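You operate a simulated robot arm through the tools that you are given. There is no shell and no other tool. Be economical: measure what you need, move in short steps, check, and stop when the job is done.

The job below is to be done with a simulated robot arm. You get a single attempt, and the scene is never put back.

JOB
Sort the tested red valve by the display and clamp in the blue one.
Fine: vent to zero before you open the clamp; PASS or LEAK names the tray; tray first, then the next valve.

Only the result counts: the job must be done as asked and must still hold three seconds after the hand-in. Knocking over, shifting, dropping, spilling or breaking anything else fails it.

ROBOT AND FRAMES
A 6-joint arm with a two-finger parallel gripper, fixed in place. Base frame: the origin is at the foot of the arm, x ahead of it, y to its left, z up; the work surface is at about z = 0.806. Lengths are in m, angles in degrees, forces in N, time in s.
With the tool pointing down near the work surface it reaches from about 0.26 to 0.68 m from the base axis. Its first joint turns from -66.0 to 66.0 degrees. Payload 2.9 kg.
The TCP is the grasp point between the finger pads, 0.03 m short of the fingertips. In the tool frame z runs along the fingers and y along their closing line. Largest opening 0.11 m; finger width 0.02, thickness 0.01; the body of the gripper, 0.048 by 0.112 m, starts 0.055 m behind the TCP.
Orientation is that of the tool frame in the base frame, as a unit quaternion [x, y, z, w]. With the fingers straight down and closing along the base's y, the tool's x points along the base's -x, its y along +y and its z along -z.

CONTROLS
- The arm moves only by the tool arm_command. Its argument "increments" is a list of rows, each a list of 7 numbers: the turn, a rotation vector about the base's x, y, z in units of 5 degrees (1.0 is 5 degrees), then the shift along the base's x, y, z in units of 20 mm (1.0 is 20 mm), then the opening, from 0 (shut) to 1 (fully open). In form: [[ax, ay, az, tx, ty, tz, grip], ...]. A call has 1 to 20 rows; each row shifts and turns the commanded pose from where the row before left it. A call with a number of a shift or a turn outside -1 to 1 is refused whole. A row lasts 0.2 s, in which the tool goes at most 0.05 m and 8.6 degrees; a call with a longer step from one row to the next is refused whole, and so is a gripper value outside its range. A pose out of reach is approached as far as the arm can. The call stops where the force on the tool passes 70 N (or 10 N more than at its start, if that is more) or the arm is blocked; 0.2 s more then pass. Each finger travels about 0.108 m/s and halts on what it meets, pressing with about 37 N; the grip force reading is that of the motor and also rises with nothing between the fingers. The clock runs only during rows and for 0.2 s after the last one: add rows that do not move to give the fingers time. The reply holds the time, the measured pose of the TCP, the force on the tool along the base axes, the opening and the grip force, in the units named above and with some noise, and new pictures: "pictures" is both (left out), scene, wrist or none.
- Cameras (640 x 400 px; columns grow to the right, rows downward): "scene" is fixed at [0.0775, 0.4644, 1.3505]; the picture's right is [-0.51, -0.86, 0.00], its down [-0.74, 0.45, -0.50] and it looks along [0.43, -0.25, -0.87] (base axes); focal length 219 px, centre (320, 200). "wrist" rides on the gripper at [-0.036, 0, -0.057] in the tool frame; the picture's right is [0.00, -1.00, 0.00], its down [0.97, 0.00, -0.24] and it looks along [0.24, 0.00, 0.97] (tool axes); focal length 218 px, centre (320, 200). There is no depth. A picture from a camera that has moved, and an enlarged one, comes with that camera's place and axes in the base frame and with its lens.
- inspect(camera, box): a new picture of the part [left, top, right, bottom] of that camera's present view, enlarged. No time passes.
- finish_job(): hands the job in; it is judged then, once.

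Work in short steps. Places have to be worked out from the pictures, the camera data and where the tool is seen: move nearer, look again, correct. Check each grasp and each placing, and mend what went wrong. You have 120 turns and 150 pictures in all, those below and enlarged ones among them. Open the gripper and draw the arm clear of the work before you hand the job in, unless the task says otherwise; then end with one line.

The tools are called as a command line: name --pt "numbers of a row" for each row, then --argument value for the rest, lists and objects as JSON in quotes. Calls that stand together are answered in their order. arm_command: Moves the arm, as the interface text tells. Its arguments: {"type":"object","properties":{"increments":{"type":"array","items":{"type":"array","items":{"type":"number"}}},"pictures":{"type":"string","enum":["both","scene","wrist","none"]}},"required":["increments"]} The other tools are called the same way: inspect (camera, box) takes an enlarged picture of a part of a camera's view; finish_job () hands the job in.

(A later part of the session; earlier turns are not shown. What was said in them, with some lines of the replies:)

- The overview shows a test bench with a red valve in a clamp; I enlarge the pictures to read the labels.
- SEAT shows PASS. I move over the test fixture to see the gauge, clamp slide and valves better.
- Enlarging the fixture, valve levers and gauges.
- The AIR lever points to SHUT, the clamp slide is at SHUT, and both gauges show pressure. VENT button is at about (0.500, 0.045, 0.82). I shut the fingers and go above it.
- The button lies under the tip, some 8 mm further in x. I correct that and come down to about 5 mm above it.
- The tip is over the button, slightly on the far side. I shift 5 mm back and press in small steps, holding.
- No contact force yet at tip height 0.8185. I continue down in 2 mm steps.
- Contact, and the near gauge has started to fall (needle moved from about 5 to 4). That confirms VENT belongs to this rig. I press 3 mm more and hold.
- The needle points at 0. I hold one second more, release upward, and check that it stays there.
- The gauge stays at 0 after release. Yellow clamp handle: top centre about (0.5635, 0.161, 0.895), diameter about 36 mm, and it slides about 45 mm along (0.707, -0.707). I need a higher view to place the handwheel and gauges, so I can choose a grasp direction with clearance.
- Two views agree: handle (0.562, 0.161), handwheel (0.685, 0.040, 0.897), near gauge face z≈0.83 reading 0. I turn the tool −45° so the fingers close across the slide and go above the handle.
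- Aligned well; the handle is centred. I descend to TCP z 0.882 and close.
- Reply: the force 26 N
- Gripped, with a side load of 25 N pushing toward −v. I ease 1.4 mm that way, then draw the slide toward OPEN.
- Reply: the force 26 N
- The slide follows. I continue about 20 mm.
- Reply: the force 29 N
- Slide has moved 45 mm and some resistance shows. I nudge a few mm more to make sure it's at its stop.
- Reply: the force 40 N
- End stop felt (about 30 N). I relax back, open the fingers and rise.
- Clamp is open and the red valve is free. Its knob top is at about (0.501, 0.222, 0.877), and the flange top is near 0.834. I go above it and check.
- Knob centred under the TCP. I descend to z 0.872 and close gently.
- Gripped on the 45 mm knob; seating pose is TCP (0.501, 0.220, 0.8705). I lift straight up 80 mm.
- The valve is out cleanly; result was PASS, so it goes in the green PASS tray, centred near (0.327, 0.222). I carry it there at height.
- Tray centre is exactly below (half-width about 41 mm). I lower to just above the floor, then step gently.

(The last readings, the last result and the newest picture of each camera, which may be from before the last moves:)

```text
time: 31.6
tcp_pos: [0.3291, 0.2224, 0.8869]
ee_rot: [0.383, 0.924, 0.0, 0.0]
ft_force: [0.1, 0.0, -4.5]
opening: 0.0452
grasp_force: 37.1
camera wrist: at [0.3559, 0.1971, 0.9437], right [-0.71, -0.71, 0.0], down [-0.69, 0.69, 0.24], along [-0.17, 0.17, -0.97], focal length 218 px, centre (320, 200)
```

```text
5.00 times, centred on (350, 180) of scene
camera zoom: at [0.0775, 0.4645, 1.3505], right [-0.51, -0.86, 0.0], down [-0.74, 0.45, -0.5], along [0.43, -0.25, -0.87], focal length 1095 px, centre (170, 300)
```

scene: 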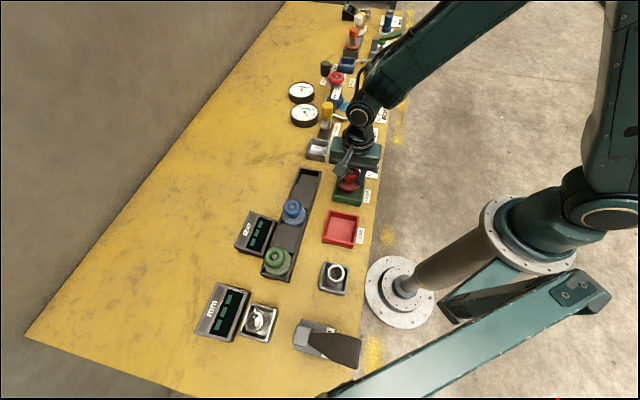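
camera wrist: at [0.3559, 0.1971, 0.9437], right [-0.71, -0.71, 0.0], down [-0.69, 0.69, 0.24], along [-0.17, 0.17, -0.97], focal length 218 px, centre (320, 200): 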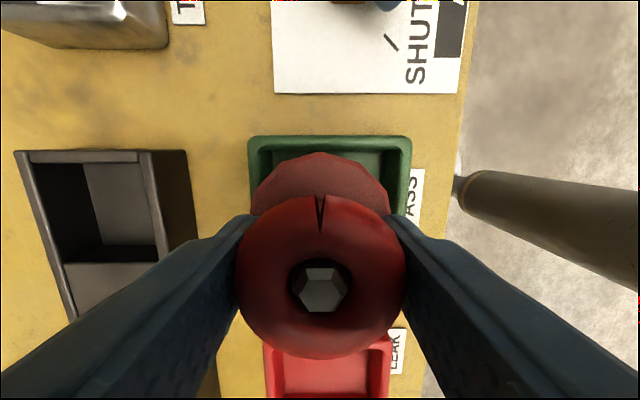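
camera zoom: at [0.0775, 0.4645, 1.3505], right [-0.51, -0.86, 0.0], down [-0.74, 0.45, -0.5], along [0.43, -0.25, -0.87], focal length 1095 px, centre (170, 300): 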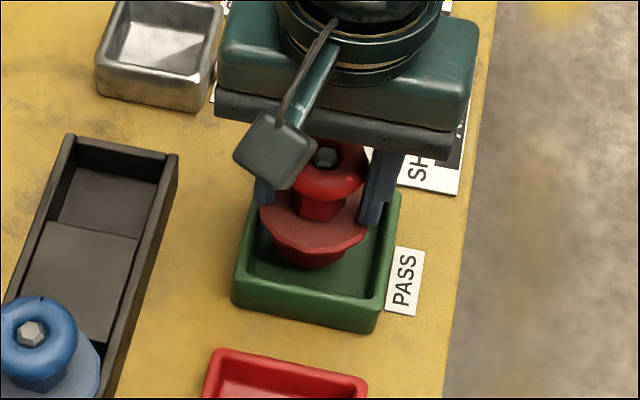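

Over the tray, still suspended. I lower in 2 mm steps, watching for contact.

arm_command --pt "0 0 0 0 0 -0.2 0.25" --pt "0 0 0 0 0 -0.2 0.25" --pt "0 0 0 0 0 -0.1 0.25" --pt "0 0 0 0 0 -0.1 0.25" --pt "0 0 0 0 0 0 0.25" --pictures "wrist"

inspect --camera "scene" --box '[310, 140, 390, 220]'

```text
time: 32.8
tcp_pos: [0.3294, 0.221, 0.8743]
ee_rot: [0.383, 0.924, -0.001, 0.0]
ft_force: [1.2, 0.9, -5.0]
opening: 0.0454
grasp_force: 36.7
camera wrist: at [0.356, 0.1964, 0.9317], right [-0.71, -0.71, 0.0], down [-0.69, 0.69, 0.24], along [-0.17, 0.17, -0.97], focal length 218 px, centre (320, 200)
```

wrist: 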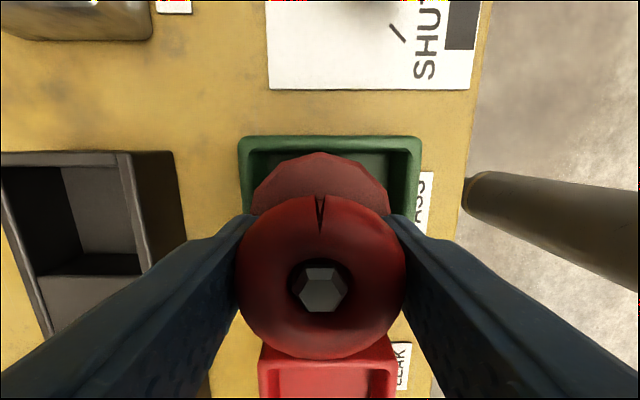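

```text
5.00 times, centred on (350, 180) of scene
camera zoom: at [0.0775, 0.4645, 1.3505], right [-0.51, -0.86, 0.0], down [-0.74, 0.45, -0.5], along [0.43, -0.25, -0.87], focal length 1095 px, centre (170, 300)
```

zoom: 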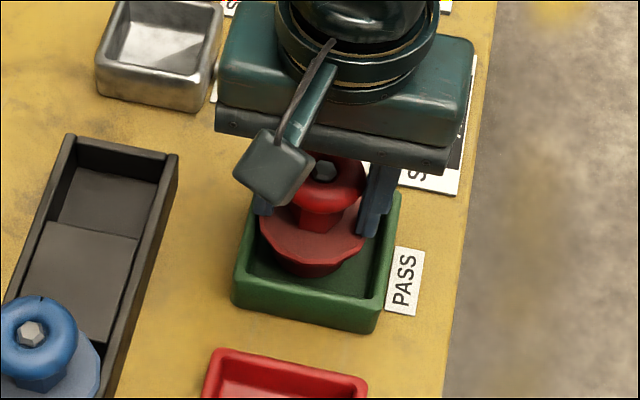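

Still hanging (−5 N). Lowering further in 1–2 mm steps.

arm_command --pt "0 0 0 0 0 -0.1 0.25" --pt "0 0 0 0 0 -0.1 0.25" --pt "0 0 0 0 0 0 0.25" --pictures "none"

```text
time: 33.6
tcp_pos: [0.3279, 0.2212, 0.8705]
ee_rot: [0.383, 0.924, 0.001, 0.0]
ft_force: [-4.1, -3.5, 18.9]
opening: 0.0457
grasp_force: 37.1
```

Floor contact at TCP z 0.8705. I release to a modest opening and rise.

arm_command --pt "0 0 0 0 0 0.05 0.25" --pt "0 0 0 0 0 0 0.5" --pt "0 0 0 0 0 0 0.56" --pt "0 0 0 0 0 0.5 0.56" --pt "0 0 0 0 0 0.5 0.56" --pt "0 0 0 0 0 1 0.56" --pt "0 0 0 0 0 1 0.56" --pt "0 0 0 0 0 1 0.65" --pt "0 0 0 0 0 1 0.65" --pt "0 0 0 0 0 1 0.65" --pt "0 0 0 0 0 0 0.65"

inspect --camera "scene" --box '[230, 140, 390, 300]'

```text
time: 36.0
tcp_pos: [0.3277, 0.2211, 0.9908]
ee_rot: [0.383, 0.924, 0.0, 0.0]
ft_force: [-0.7, 1.2, 0.6]
opening: 0.0714
grasp_force: 0.0
camera wrist: at [0.3541, 0.1955, 1.0482], right [-0.71, -0.71, 0.0], down [-0.69, 0.69, 0.24], along [-0.17, 0.17, -0.97], focal length 218 px, centre (320, 200)
```

scene: 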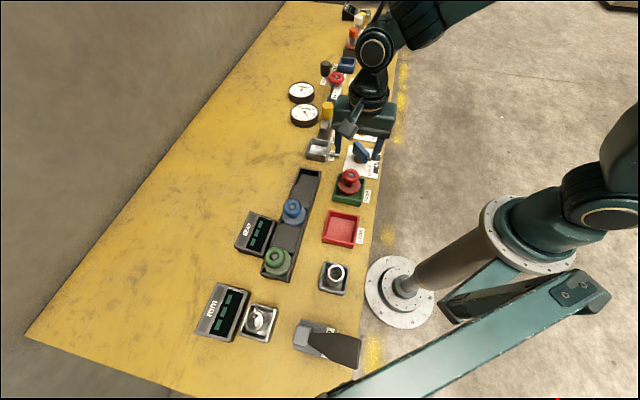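
wrist: 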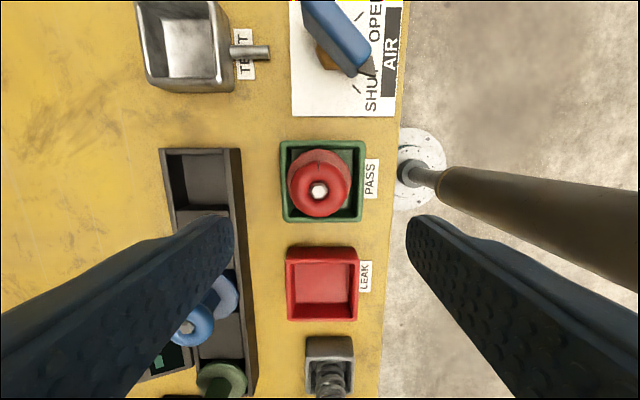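

```text
2.50 times, centred on (310, 220) of scene
camera zoom: at [0.0775, 0.4644, 1.3505], right [-0.51, -0.86, 0.0], down [-0.74, 0.45, -0.5], along [0.43, -0.25, -0.87], focal length 547 px, centre (345, 150)
```

zoom: 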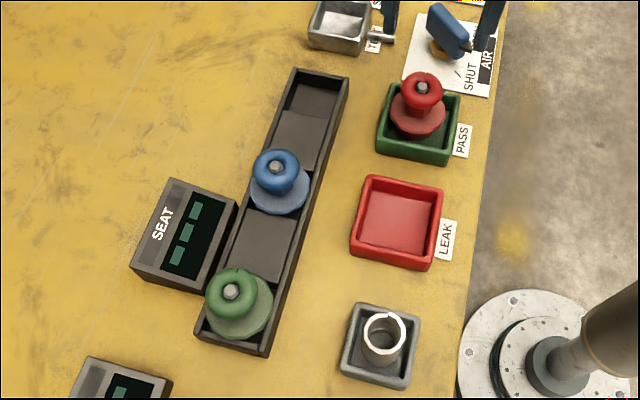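

Red valve stands upright in the PASS tray. Blue valve's knob top is near (0.327, 0.3975, 0.880) by both views; I move above it to check clearance to the SEAT display.

arm_command --pt "0 0 0 0 0.98 0 0.65" --pt "0 0 0 0 0.98 0 0.65" --pt "0 0 0 0 0.98 0 0.65" --pt "0 0 0 0 0.98 0 0.65" --pt "0 0 0 0 0.98 0 0.65" --pt "0 0 0 0 0.98 0 0.65" --pt "0 0 0 0 0.98 0 0.65" --pt "0 0 0 0 0.98 0 0.65" --pt "0 0 0 0 0.98 -0.5 0.65" --pt "0 0 0 0 0 -0.5 0.65"

inspect --camera "scene" --box '[220, 160, 340, 290]'

```text
time: 38.2
tcp_pos: [0.3298, 0.399, 0.9709]
ee_rot: [0.383, 0.924, 0.0, 0.0]
ft_force: [0.1, -0.2, -1.1]
opening: 0.0715
grasp_force: 0.0
camera wrist: at [0.3562, 0.3734, 1.0282], right [-0.71, -0.71, 0.0], down [-0.69, 0.69, 0.24], along [-0.17, 0.17, -0.97], focal length 218 px, centre (320, 200)
```

scene: 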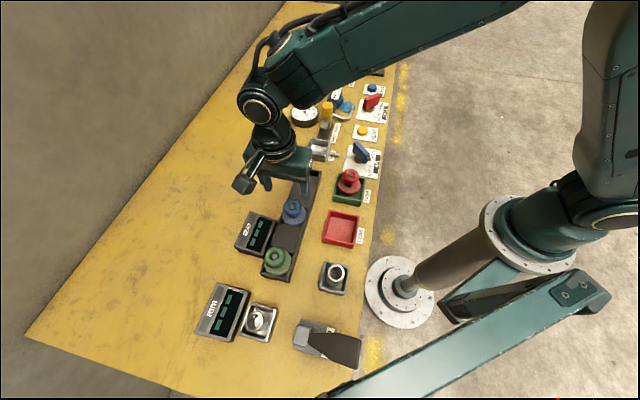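
wrist: 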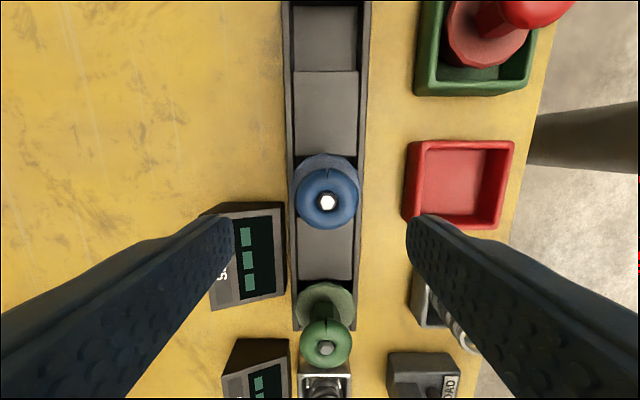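

```text
3.08 times, centred on (280, 225) of scene
camera zoom: at [0.0775, 0.4644, 1.3505], right [-0.51, -0.86, 0.0], down [-0.74, 0.45, -0.5], along [0.43, -0.25, -0.87], focal length 674 px, centre (443, 123)
```

zoom: 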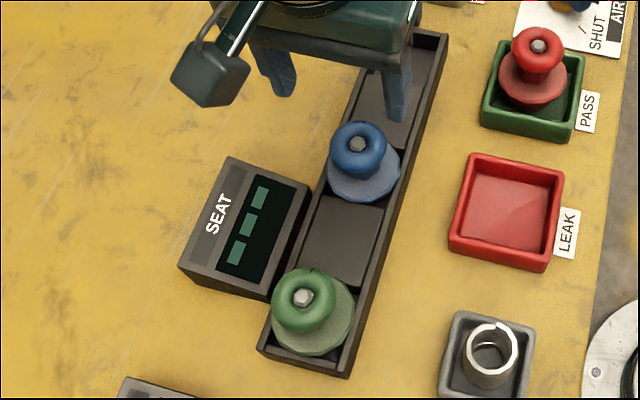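

Blue knob is at (0.3263, 0.3963); the SEAT box corner would be tight beside the +v finger. I turn the tool a further −30° so that finger goes clear of the box, and correct position.

arm_command --pt "0 0 -1 -0.17 -0.13 0 0.65" --pt "0 0 -1 0 0 0 0.65" --pt "0 0 -1 0 0 0 0.65" --pt "0 0 -1 0 0 0 0.65" --pt "0 0 -1 0 0 0 0.65" --pt "0 0 -1 0 0 0 0.65" --pt "0 0 0 0 0 -1 0.65" --pt "0 0 0 0 0 -0.8 0.65" --pt "0 0 0 0 0 0 0.65"

inspect --camera "scene" --box '[220, 160, 340, 290]'

```text
time: 40.2
tcp_pos: [0.3245, 0.3956, 0.9343]
ee_rot: [0.608, 0.794, 0.0, 0.0]
ft_force: [0.0, 0.6, -0.5]
opening: 0.0716
grasp_force: 0.0
camera wrist: at [0.3355, 0.3612, 0.9926], right [-0.97, -0.26, 0.0], down [-0.25, 0.94, 0.24], along [-0.06, 0.23, -0.97], focal length 218 px, centre (320, 200)
```

scene: 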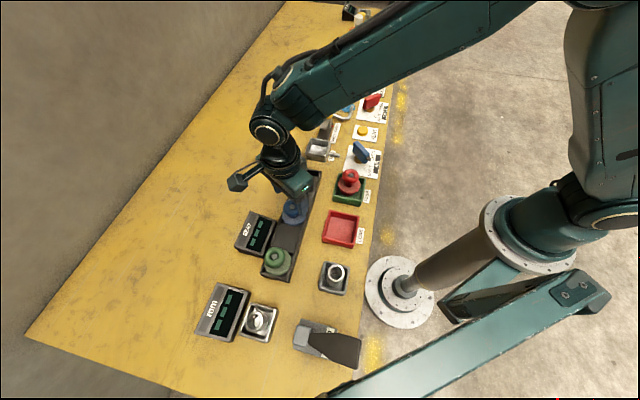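
wrist: 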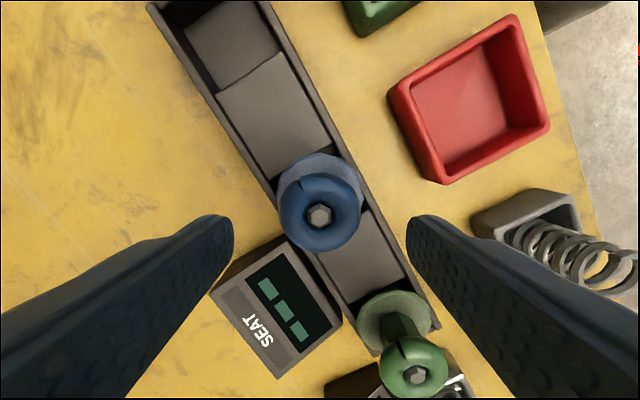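

```text
3.08 times, centred on (280, 225) of scene
camera zoom: at [0.0775, 0.4644, 1.3505], right [-0.51, -0.86, 0.0], down [-0.74, 0.45, -0.5], along [0.43, -0.25, -0.87], focal length 674 px, centre (443, 123)
```

zoom: 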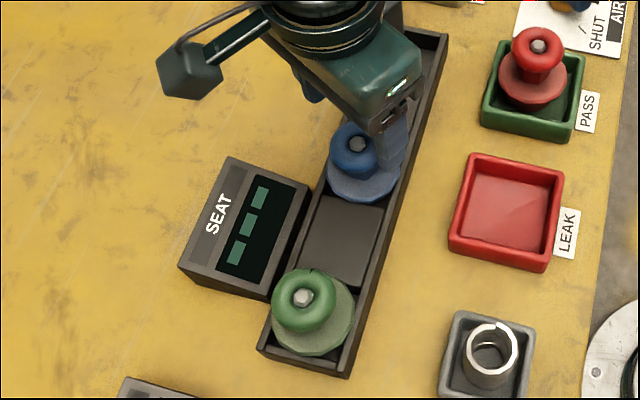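

Knob centred between the fingers, box clear. I descend to z 0.874 and close.

arm_command --pt "0 0 0 0 0 -1 0.65" --pt "0 0 0 0 0 -1 0.65" --pt "0 0 0 0 0 -0.6 0.65" --pt "0 0 0 0 0 -0.3 0.65" --pt "0 0 0 0 0 0 0.65"

inspect --camera "scene" --box '[240, 160, 340, 260]'

```text
time: 41.4
tcp_pos: [0.3244, 0.3961, 0.8769]
ee_rot: [0.609, 0.793, 0.0, 0.0]
ft_force: [0.4, -0.2, -0.4]
opening: 0.0715
grasp_force: 0.1
camera wrist: at [0.3352, 0.3611, 0.9341], right [-0.97, -0.26, 0.0], down [-0.25, 0.94, 0.24], along [-0.06, 0.23, -0.97], focal length 218 px, centre (320, 200)
```

scene: 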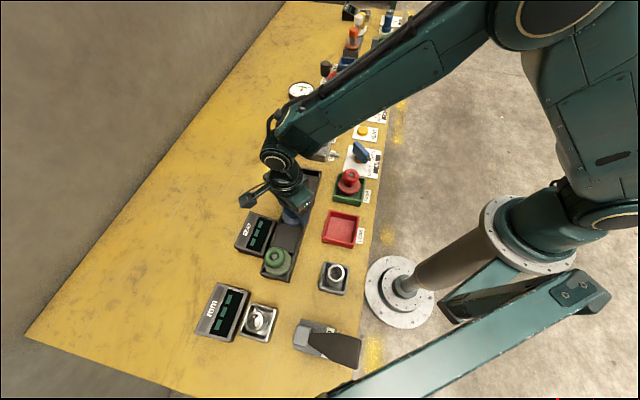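
wrist: 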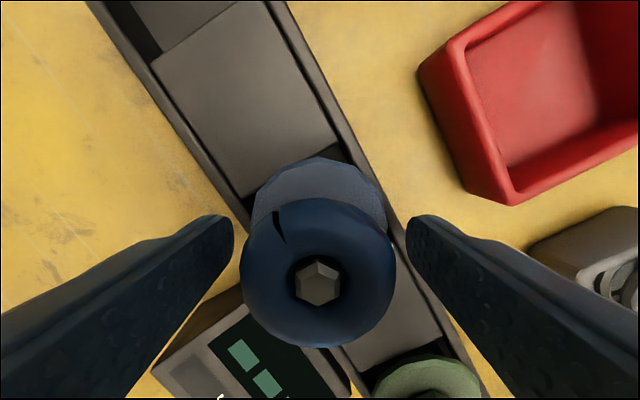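

```text
4.00 times, centred on (290, 210) of scene
camera zoom: at [0.0775, 0.4644, 1.3505], right [-0.51, -0.86, 0.0], down [-0.74, 0.45, -0.5], along [0.43, -0.25, -0.87], focal length 876 px, centre (440, 160)
```

zoom: 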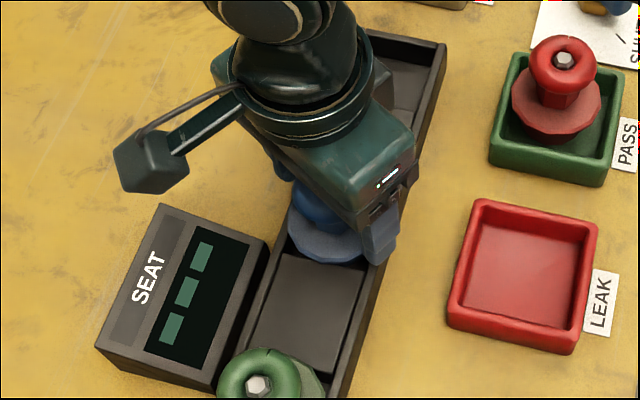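

The knob sits about 4 mm lower relative to the tool than red did, so I lower 4 mm and close.

arm_command --pt "0 0 0 0 0 -0.2 0.65" --pt "0 0 0 0 0 0 0.25" --pt "0 0 0 0 0 0 0.25" --pt "0 0 0 0 0 0 0.25" --pictures "wrist"

```text
time: 42.4
tcp_pos: [0.3253, 0.3956, 0.8734]
ee_rot: [0.609, 0.793, 0.0, 0.0]
ft_force: [1.2, -0.5, -0.3]
opening: 0.0453
grasp_force: 36.8
camera wrist: at [0.3356, 0.3607, 0.9299], right [-0.97, -0.26, 0.0], down [-0.25, 0.94, 0.24], along [-0.06, 0.23, -0.97], focal length 218 px, centre (320, 200)
```

wrist: 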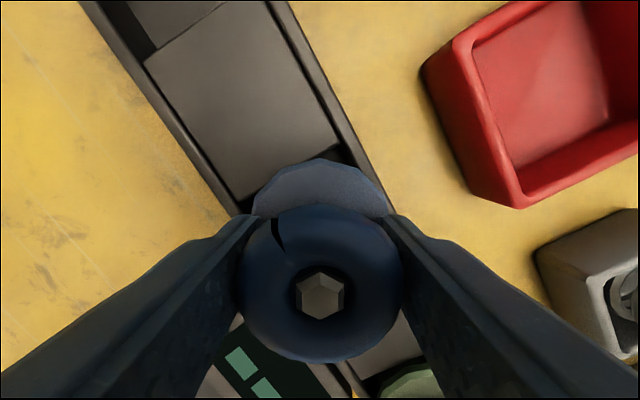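

Good grip (45 mm). I lift straight up and check.

arm_command --pt "0 0 0 0 0 0.5 0.25" --pt "0 0 0 0 0 0.5 0.25" --pt "0 0 0 0 0 0.75 0.25" --pt "0 0 0 0 0 0.75 0.25" --pt "0 0 0 0 0 0.75 0.25" --pt "0 0 0 0 0 0.75 0.25" --pt "0 0 0 0 0 0.75 0.25" --pt "0 0 0 0 0 0 0.25"

```text
time: 44.2
tcp_pos: [0.3247, 0.3961, 0.9692]
ee_rot: [0.608, 0.794, 0.0, 0.001]
ft_force: [-0.4, -0.9, -3.7]
opening: 0.0454
grasp_force: 36.5
camera wrist: at [0.3351, 0.3615, 1.0259], right [-0.97, -0.26, 0.0], down [-0.25, 0.94, 0.24], along [-0.06, 0.23, -0.97], focal length 218 px, centre (320, 200)
```

scene: 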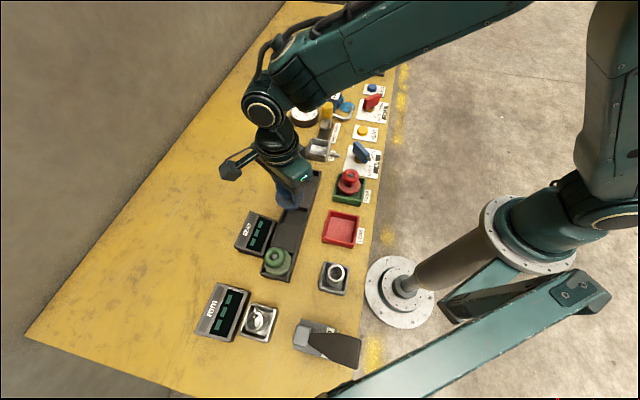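
wrist: 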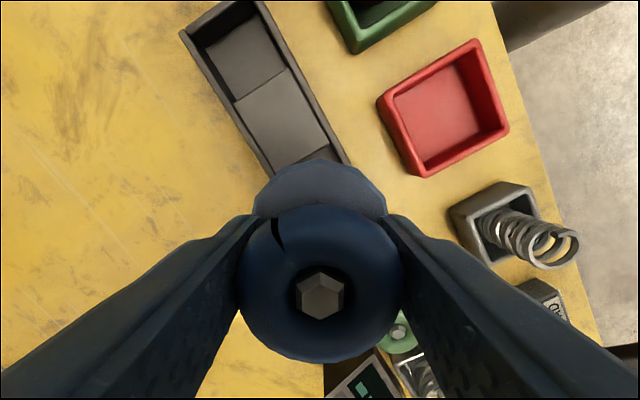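

Blue valve lifted. I carry it along the bench to above the fixture, turning back +30°.

arm_command --pt "0 0 0 0.8 -0.8 0.3 0.25" --pt "0 0 1 0.95 -0.95 0 0.25" --pt "0 0 1 1 -1 0 0.25" --pt "0 0 1 1 -1 0 0.25" --pt "0 0 1 1 -1 0 0.25" --pt "0 0 1 1 -1 0 0.25" --pt "0 0 1 1 -1 0 0.25" --pt "0 0 0 1 -1 0 0.25" --pt "0 0 0 1 -0.9 0 0.25" --pt "0 0 0 0 0 0 0.25"

inspect --camera "scene" --box '[270, 80, 370, 180]'

```text
time: 46.4
tcp_pos: [0.4997, 0.2227, 0.9736]
ee_rot: [0.383, 0.924, -0.001, 0.0]
ft_force: [-0.1, 0.5, -4.1]
opening: 0.0455
grasp_force: 37.0
camera wrist: at [0.5265, 0.198, 1.0304], right [-0.71, -0.71, 0.0], down [-0.69, 0.69, 0.24], along [-0.17, 0.17, -0.97], focal length 218 px, centre (320, 200)
```

scene: 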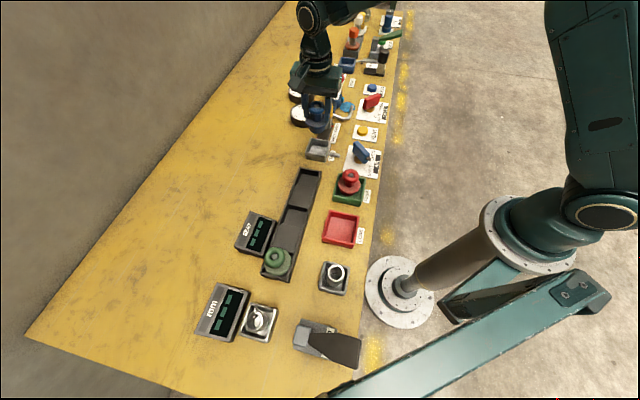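
wrist: 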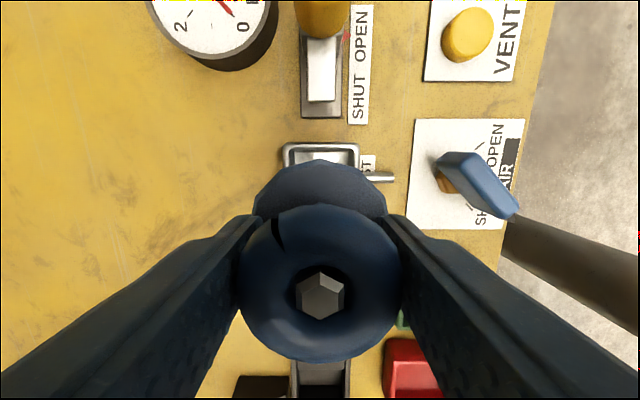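

```text
4.00 times, centred on (320, 130) of scene
camera zoom: at [0.0776, 0.4644, 1.3505], right [-0.51, -0.86, 0.0], down [-0.74, 0.45, -0.5], along [0.43, -0.25, -0.87], focal length 876 px, centre (320, 480)
```

zoom: 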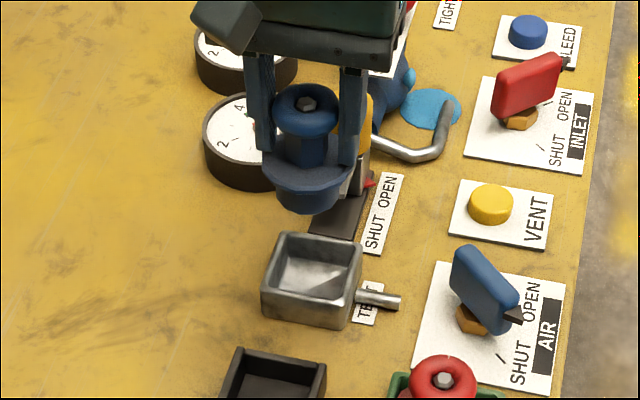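

The valve turned with the tool, so I turn back −30° to keep its original facing (notch as the red's was), and correct 2 mm along the bench before lowering.

arm_command --pt "0 0 -1 0.08 -0.06 0 0.25" --pt "0 0 -1 0 0 0 0.25" --pt "0 0 -1 0 0 0 0.25" --pt "0 0 -1 0 0 0 0.25" --pt "0 0 -1 0 0 0 0.25" --pt "0 0 -1 0 0 0 0.25" --pt "0 0 0 0 0 -1 0.25" --pt "0 0 0 0 0 -1 0.25" --pt "0 0 0 0 0 -1 0.25" --pt "0 0 0 0 0 0 0.25"

inspect --camera "scene" --box '[270, 100, 350, 180]'

```text
time: 48.6
tcp_pos: [0.5001, 0.221, 0.9151]
ee_rot: [0.609, 0.793, 0.0, 0.0]
ft_force: [0.0, 0.3, -4.8]
opening: 0.0454
grasp_force: 37.3
camera wrist: at [0.5114, 0.187, 0.9727], right [-0.97, -0.26, 0.0], down [-0.25, 0.94, 0.24], along [-0.06, 0.23, -0.97], focal length 218 px, centre (320, 200)
```

scene: 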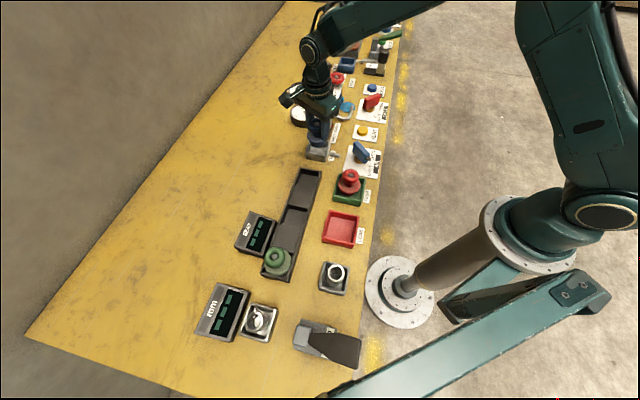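
wrist: 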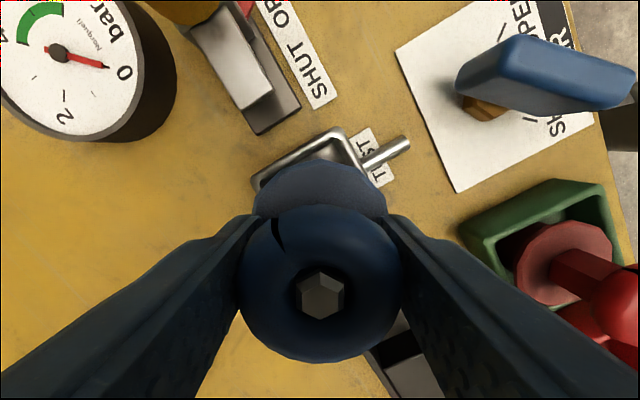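

```text
5.00 times, centred on (310, 140) of scene
camera zoom: at [0.0776, 0.4645, 1.3505], right [-0.51, -0.86, 0.0], down [-0.74, 0.45, -0.5], along [0.43, -0.25, -0.87], focal length 1095 px, centre (370, 500)
```

zoom: 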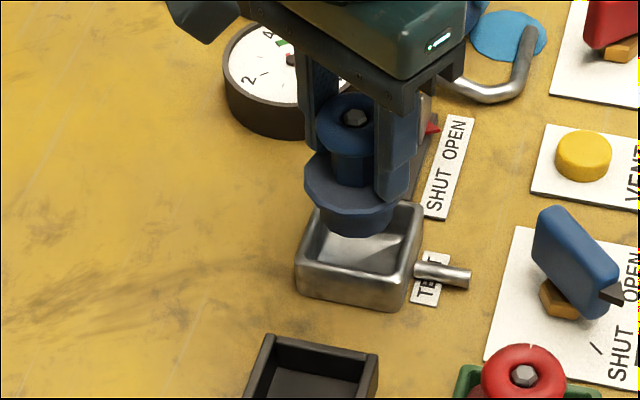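

It hangs just above the fixture, looking centred. I lower in small steps and watch force.

arm_command --pt "0 0 0 0.05 0 -0.5 0.25" --pt "0 0 0 0 0 -0.5 0.25" --pt "0 0 0 0 0 -0.4 0.25" --pt "0 0 0 0 0 -0.3 0.25" --pt "0 0 0 0 0 0 0.25"

inspect --camera "scene" --box '[270, 100, 350, 180]'

```text
time: 49.8
tcp_pos: [0.502, 0.2227, 0.8813]
ee_rot: [0.609, 0.793, 0.0, -0.001]
ft_force: [0.6, 0.3, -4.8]
opening: 0.0453
grasp_force: 37.4
camera wrist: at [0.5131, 0.1876, 0.9377], right [-0.97, -0.26, 0.0], down [-0.25, 0.94, 0.24], along [-0.06, 0.23, -0.97], focal length 218 px, centre (320, 200)
```

scene: 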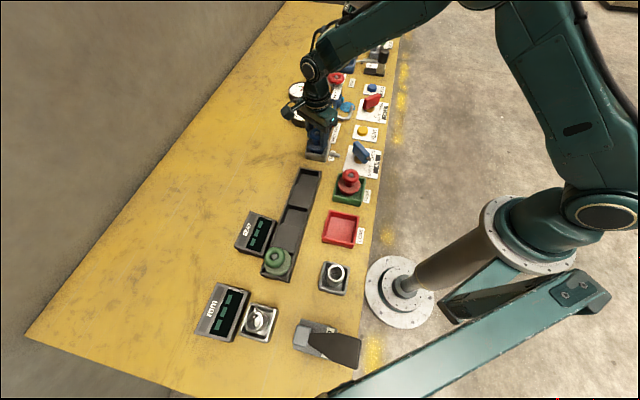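
wrist: 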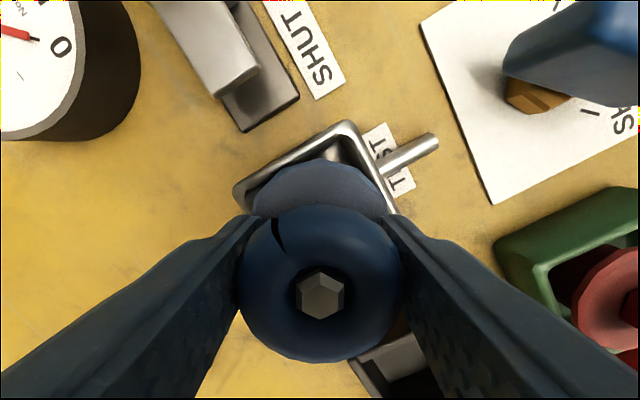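

```text
5.00 times, centred on (310, 140) of scene
camera zoom: at [0.0776, 0.4645, 1.3505], right [-0.51, -0.86, 0.0], down [-0.74, 0.45, -0.5], along [0.43, -0.25, -0.87], focal length 1095 px, centre (370, 500)
```

zoom: 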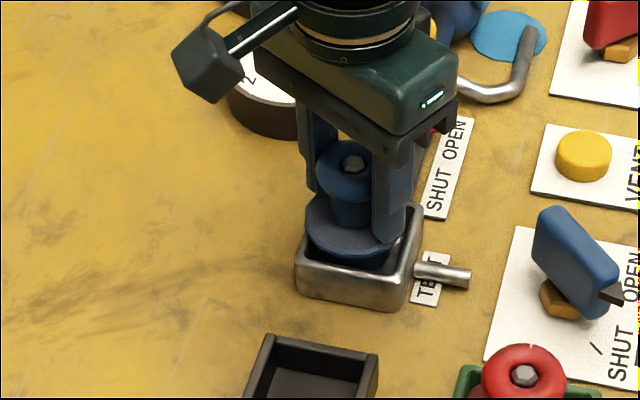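

The body enters the fixture. I continue down with 2 mm steps to seat.

arm_command --pt "0 0 0 0 0 -0.15 0.25" --pt "0 0 0 0 0 -0.15 0.25" --pt "0 0 0 0 0 -0.1 0.25" --pt "0 0 0 0 0 0 0.25" --pictures "none"

```text
time: 50.8
tcp_pos: [0.5019, 0.2221, 0.8717]
ee_rot: [0.608, 0.794, 0.0, 0.0]
ft_force: [0.2, -0.5, -1.5]
opening: 0.0455
grasp_force: 37.1
```

arm_command --pt "0 0 0 0 0 -0.1 0.25" --pt "0 0 0 0 0 0 0.25" --pictures "wrist"

inspect --camera "scene" --box '[270, 100, 350, 180]'

```text
time: 51.4
tcp_pos: [0.5025, 0.2225, 0.8731]
ee_rot: [0.608, 0.794, 0.001, 0.0]
ft_force: [-6.4, -3.1, 20.0]
opening: 0.0453
grasp_force: 37.0
camera wrist: at [0.5134, 0.1873, 0.9298], right [-0.97, -0.26, 0.0], down [-0.25, 0.94, 0.24], along [-0.06, 0.23, -0.97], focal length 218 px, centre (320, 200)
```

wrist: 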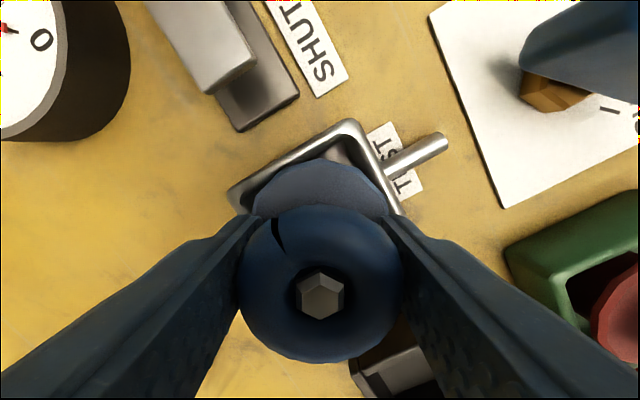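

```text
5.00 times, centred on (310, 140) of scene
camera zoom: at [0.0771, 0.4642, 1.3506], right [-0.51, -0.86, 0.0], down [-0.74, 0.45, -0.5], along [0.43, -0.25, -0.87], focal length 1095 px, centre (370, 500)
```

zoom: 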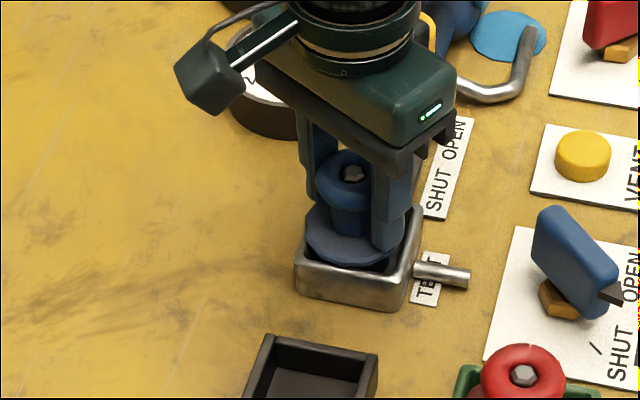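

Bottom contact at z ≈ 0.872 as expected. I release, rise, and turn back to bench alignment for a look.

arm_command --pt "0 0 0 0 0 0.05 0.25" --pt "0 0 0 0 0 0 0.5" --pt "0 0 0 0 0 0 0.6" --pt "0 0 0 0 0 0.5 0.6" --pt "0 0 0 0 0 0.5 0.6" --pt "0 0 0 0 0 1 0.6" --pt "0 0 0 0 0 1 0.6" --pt "0 0 1 0 0 1 0.6" --pt "0 0 1 0 0 1 0.6" --pt "0 0 1 0 0 0.5 0.6" --pt "0 0 1 0 0 0 0.6" --pt "0 0 1 0 0 0 0.6" --pt "0 0 1 0 0 0 0.6" --pt "0 0 0 0 0 0 0.6"

inspect --camera "scene" --box '[280, 90, 360, 170]'

```text
time: 54.4
tcp_pos: [0.5031, 0.2211, 0.9813]
ee_rot: [0.382, 0.924, 0.001, 0.0]
ft_force: [0.1, 0.0, -0.5]
opening: 0.066
grasp_force: 0.1
camera wrist: at [0.5297, 0.1958, 1.0387], right [-0.71, -0.71, 0.0], down [-0.69, 0.69, 0.24], along [-0.17, 0.17, -0.97], focal length 218 px, centre (320, 200)
```

scene: 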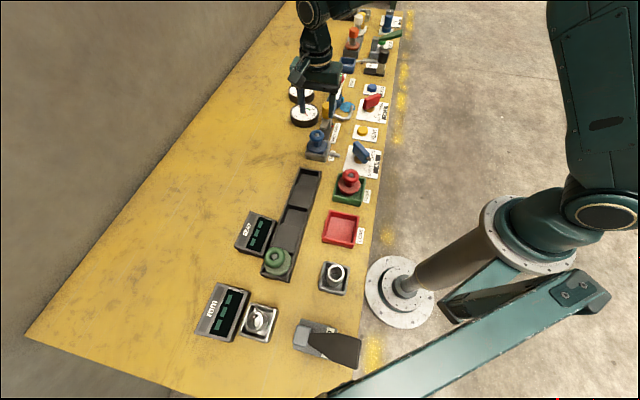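
wrist: 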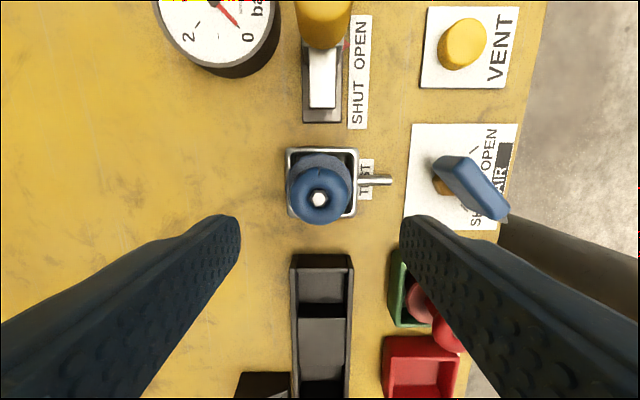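

```text
5.00 times, centred on (320, 130) of scene
camera zoom: at [0.0775, 0.4644, 1.3505], right [-0.51, -0.86, 0.0], down [-0.74, 0.45, -0.5], along [0.43, -0.25, -0.87], focal length 1095 px, centre (320, 550)
```

zoom: 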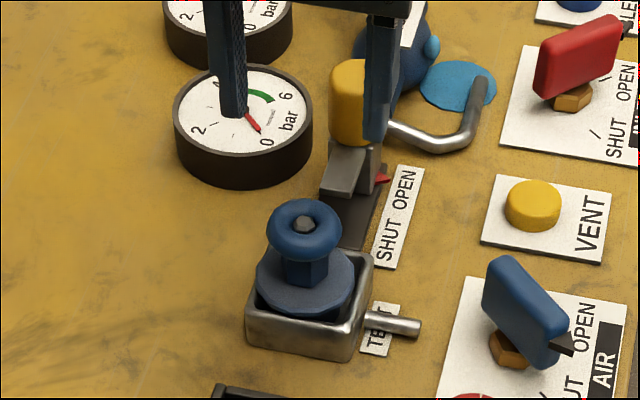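

Blue valve sits upright in the fixture. Now I return above the yellow handle (about (0.595, 0.127)) to shut the clamp.

arm_command --pt "0 0 0 0.92 -0.94 0 0.55" --pt "0 0 0 0.92 -0.94 0 0.55" --pt "0 0 0 0.92 -0.94 0 0.55" --pt "0 0 0 0.92 -0.94 0 0.55" --pt "0 0 0 0.92 -0.94 0 0.55" --pt "0 0 0 0 0 -1 0.55" --pt "0 0 0 0 0 0 0.55"

```text
time: 56.0
tcp_pos: [0.5955, 0.1266, 0.9618]
ee_rot: [0.382, 0.924, 0.0, 0.0]
ft_force: [0.5, 0.1, -0.5]
opening: 0.0605
grasp_force: 0.0
camera wrist: at [0.6222, 0.1015, 1.019], right [-0.71, -0.71, 0.0], down [-0.69, 0.69, 0.24], along [-0.17, 0.17, -0.97], focal length 218 px, centre (320, 200)
```

scene: 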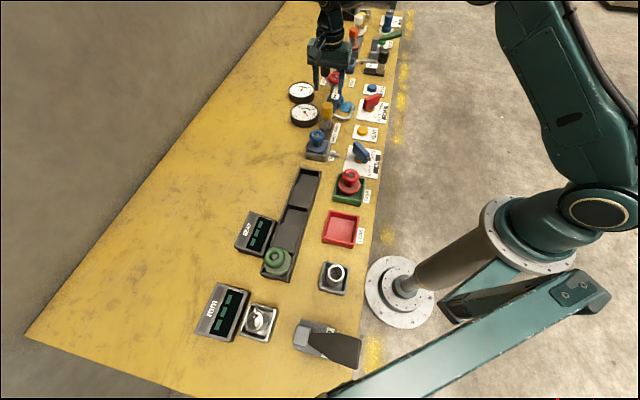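
wrist: 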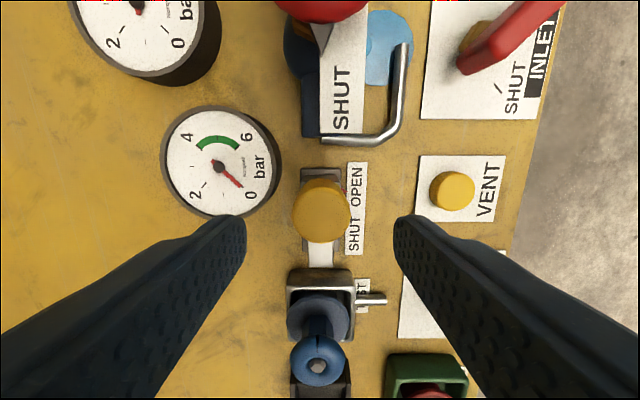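

The handle is centred, as at the first grasp. I descend and close on it.

arm_command --pt "0 0 0 0 0 -1 0.55" --pt "0 0 0 0 0 -1 0.55" --pt "0 0 0 0 0 -1 0.55" --pt "0 0 0 -0.05 -0.05 -0.95 0.55" --pt "0 0 0 0 0 0 0.2" --pt "0 0 0 0 0 0 0.2" --pt "0 0 0 0 0 0 0.2" --pictures "wrist"

```text
time: 57.6
tcp_pos: [0.5938, 0.1274, 0.8824]
ee_rot: [0.382, 0.924, 0.001, 0.001]
ft_force: [10.2, 9.5, -5.6]
opening: 0.0376
grasp_force: 44.9
camera wrist: at [0.6198, 0.1029, 0.94], right [-0.71, -0.71, 0.0], down [-0.69, 0.69, 0.24], along [-0.17, 0.17, -0.97], focal length 218 px, centre (320, 200)
```

wrist: 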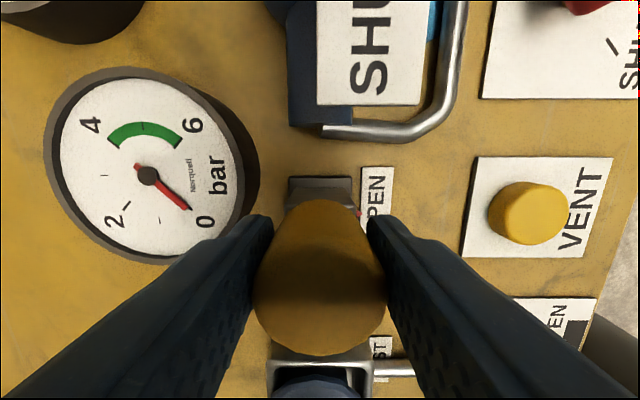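

Gripped. I slide it toward SHUT (−u), first about 22 mm, watching force.

arm_command --pt "0 0 0 -0.2 0.2 0 0.2" --pt "0 0 0 -0.2 0.2 0 0.2" --pt "0 0 0 -0.2 0.2 0 0.2" --pt "0 0 0 -0.2 0.2 0 0.2" --pt "0 0 0 0 0 0 0.2" --pictures "wrist"

inspect --camera "scene" --box '[280, 90, 360, 170]'

```text
time: 58.8
tcp_pos: [0.5778, 0.1433, 0.8836]
ee_rot: [0.383, 0.924, 0.001, 0.0]
ft_force: [13.5, 13.3, -2.4]
opening: 0.0377
grasp_force: 45.2
camera wrist: at [0.6044, 0.1182, 0.94], right [-0.71, -0.71, 0.0], down [-0.69, 0.69, 0.24], along [-0.17, 0.17, -0.97], focal length 218 px, centre (320, 200)
```

wrist: 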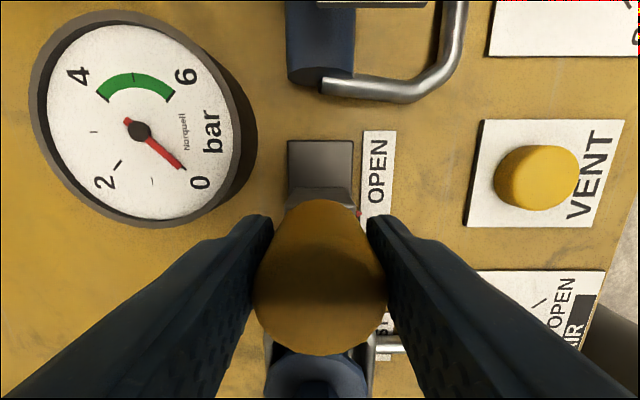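

```text
5.00 times, centred on (320, 130) of scene
camera zoom: at [0.0778, 0.4648, 1.3504], right [-0.51, -0.86, 0.0], down [-0.75, 0.45, -0.5], along [0.43, -0.26, -0.87], focal length 1095 px, centre (320, 550)
```

zoom: 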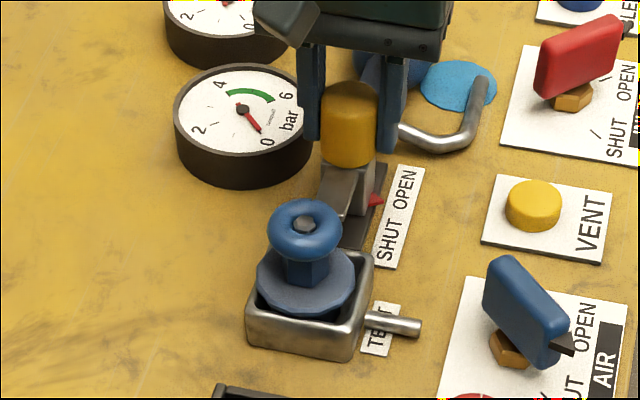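

The slide follows and the valve is undisturbed. I go the remaining 22 mm.

arm_command --pt "0 0 0 -0.2 0.2 0 0.2" --pt "0 0 0 -0.2 0.2 0 0.2" --pt "0 0 0 -0.2 0.2 0 0.2" --pt "0 0 0 -0.2 0.2 0 0.2" --pt "0 0 0 0 0 0 0.2" --pictures "wrist"

inspect --camera "scene" --box '[280, 90, 360, 170]'

```text
time: 60.0
tcp_pos: [0.5628, 0.1591, 0.8834]
ee_rot: [0.382, 0.924, 0.001, 0.0]
ft_force: [14.7, 14.4, 5.6]
opening: 0.0376
grasp_force: 44.8
camera wrist: at [0.5883, 0.1343, 0.94], right [-0.71, -0.71, 0.0], down [-0.69, 0.69, 0.24], along [-0.17, 0.17, -0.97], focal length 218 px, centre (320, 200)
```

wrist: 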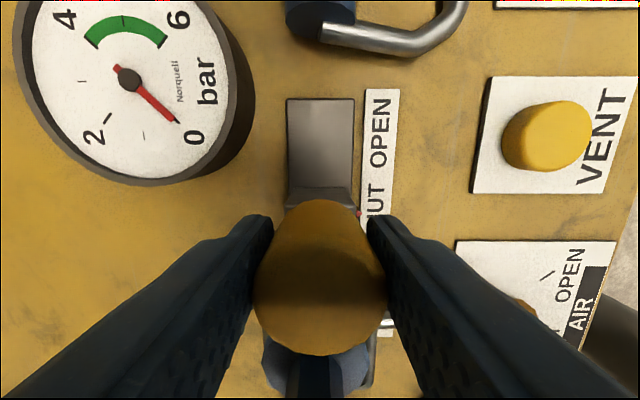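

```text
5.00 times, centred on (320, 130) of scene
camera zoom: at [0.0778, 0.4647, 1.3504], right [-0.51, -0.86, 0.0], down [-0.75, 0.45, -0.5], along [0.43, -0.26, -0.87], focal length 1095 px, centre (320, 550)
```

zoom: 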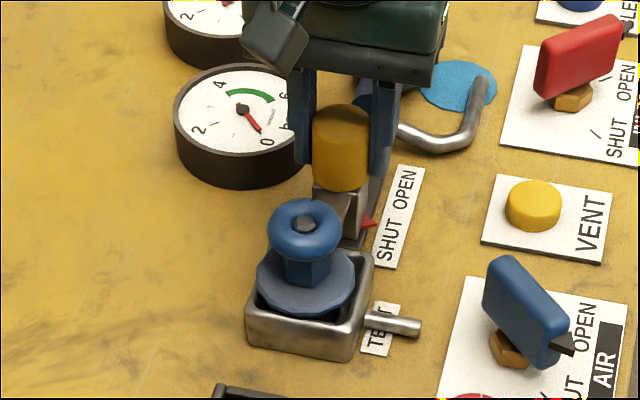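

Almost at the original SHUT place; I push gently a few mm more to the stop.

arm_command --pt "0 0 0 -0.08 0.08 0 0.2" --pt "0 0 0 -0.08 0.08 0 0.2" --pt "0 0 0 0 0 0 0.2" --pictures "none"

```text
time: 60.8
tcp_pos: [0.5619, 0.1595, 0.8822]
ee_rot: [0.386, 0.923, 0.001, 0.004]
ft_force: [28.9, -5.5, 6.7]
opening: 0.0378
grasp_force: 45.0
```

Stop reached (about 24 N). I relax, open, and rise clear.

arm_command --pt "0 0 0 0.08 -0.08 0 0.2" --pt "0 0 0 0 0 0 0.55" --pt "0 0 0 0 0 0 0.55" --pt "0 0 0 0 0 1 0.55" --pt "0 0 0 0 0 1 0.55" --pt "0 0 0 0 0 1 0.55" --pt "0 0 0 0 0 1 0.55" --pt "0 0 0 0 0 1 0.55" --pt "0 0 0 0 0 1 0.55" --pt "0 0 0 -0.5 -0.5 0.5 0.55" --pt "0 0 0 -1 -1 0 0.55" --pt "0 0 0 -1 -1 0 0.55" --pt "0 0 0 -1 -1 0 0.55"

inspect --camera "scene" --box '[280, 90, 380, 210]'

inspect --camera "scene" --box '[230, 140, 390, 300]'

```text
time: 63.6
tcp_pos: [0.49, 0.0897, 1.0116]
ee_rot: [0.383, 0.924, 0.0, 0.0]
ft_force: [0.5, 0.1, -0.4]
opening: 0.0608
grasp_force: 0.1
camera wrist: at [0.5166, 0.0647, 1.0691], right [-0.71, -0.71, 0.0], down [-0.69, 0.69, 0.24], along [-0.17, 0.17, -0.97], focal length 218 px, centre (320, 200)
```

scene: 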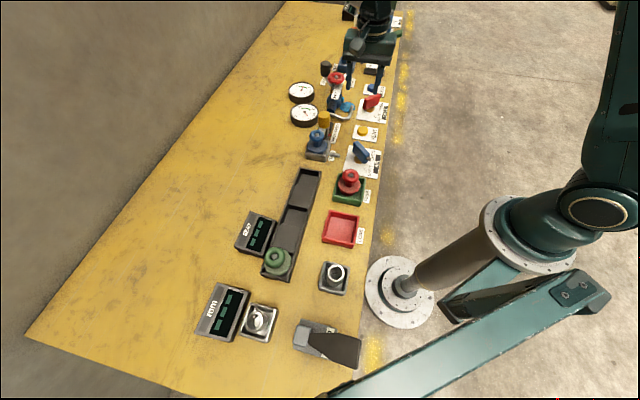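
wrist: 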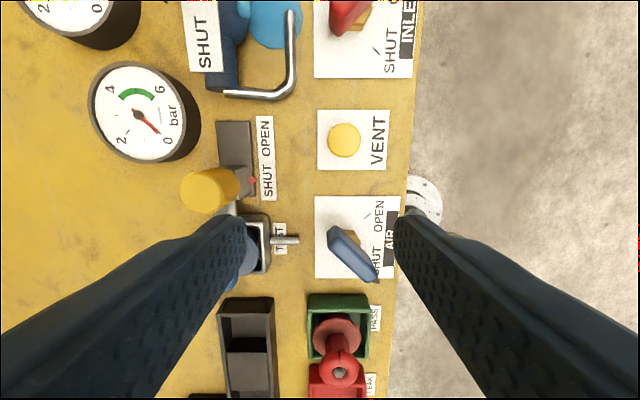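

```text
3.33 times, centred on (330, 150) of scene
camera zoom: at [0.0775, 0.4644, 1.3505], right [-0.51, -0.86, 0.0], down [-0.74, 0.45, -0.5], along [0.43, -0.25, -0.87], focal length 730 px, centre (287, 367)
```

zoom: 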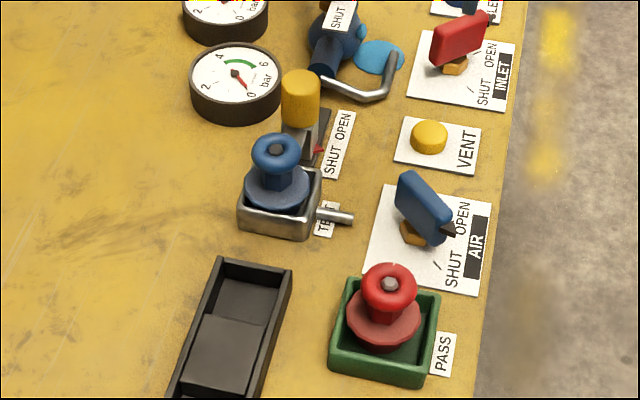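

```text
2.50 times, centred on (310, 220) of scene
camera zoom: at [0.0775, 0.4644, 1.3505], right [-0.51, -0.86, 0.0], down [-0.74, 0.45, -0.5], along [0.43, -0.25, -0.87], focal length 547 px, centre (345, 150)
```

zoom: 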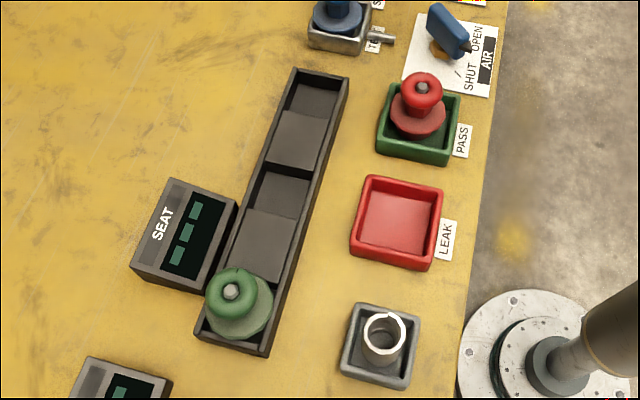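

Pointer at SHUT with the blue valve clamped, red valve upright in the PASS tray, gauge at 0, air still shut, and the arm clear with the gripper open. Handing in.

finish_job

```text
The job is handed in.
```

The job is done and handed in: I vented the rig to zero, put the red valve in the PASS tray to match the display, and clamped the blue valve in the test fixture.
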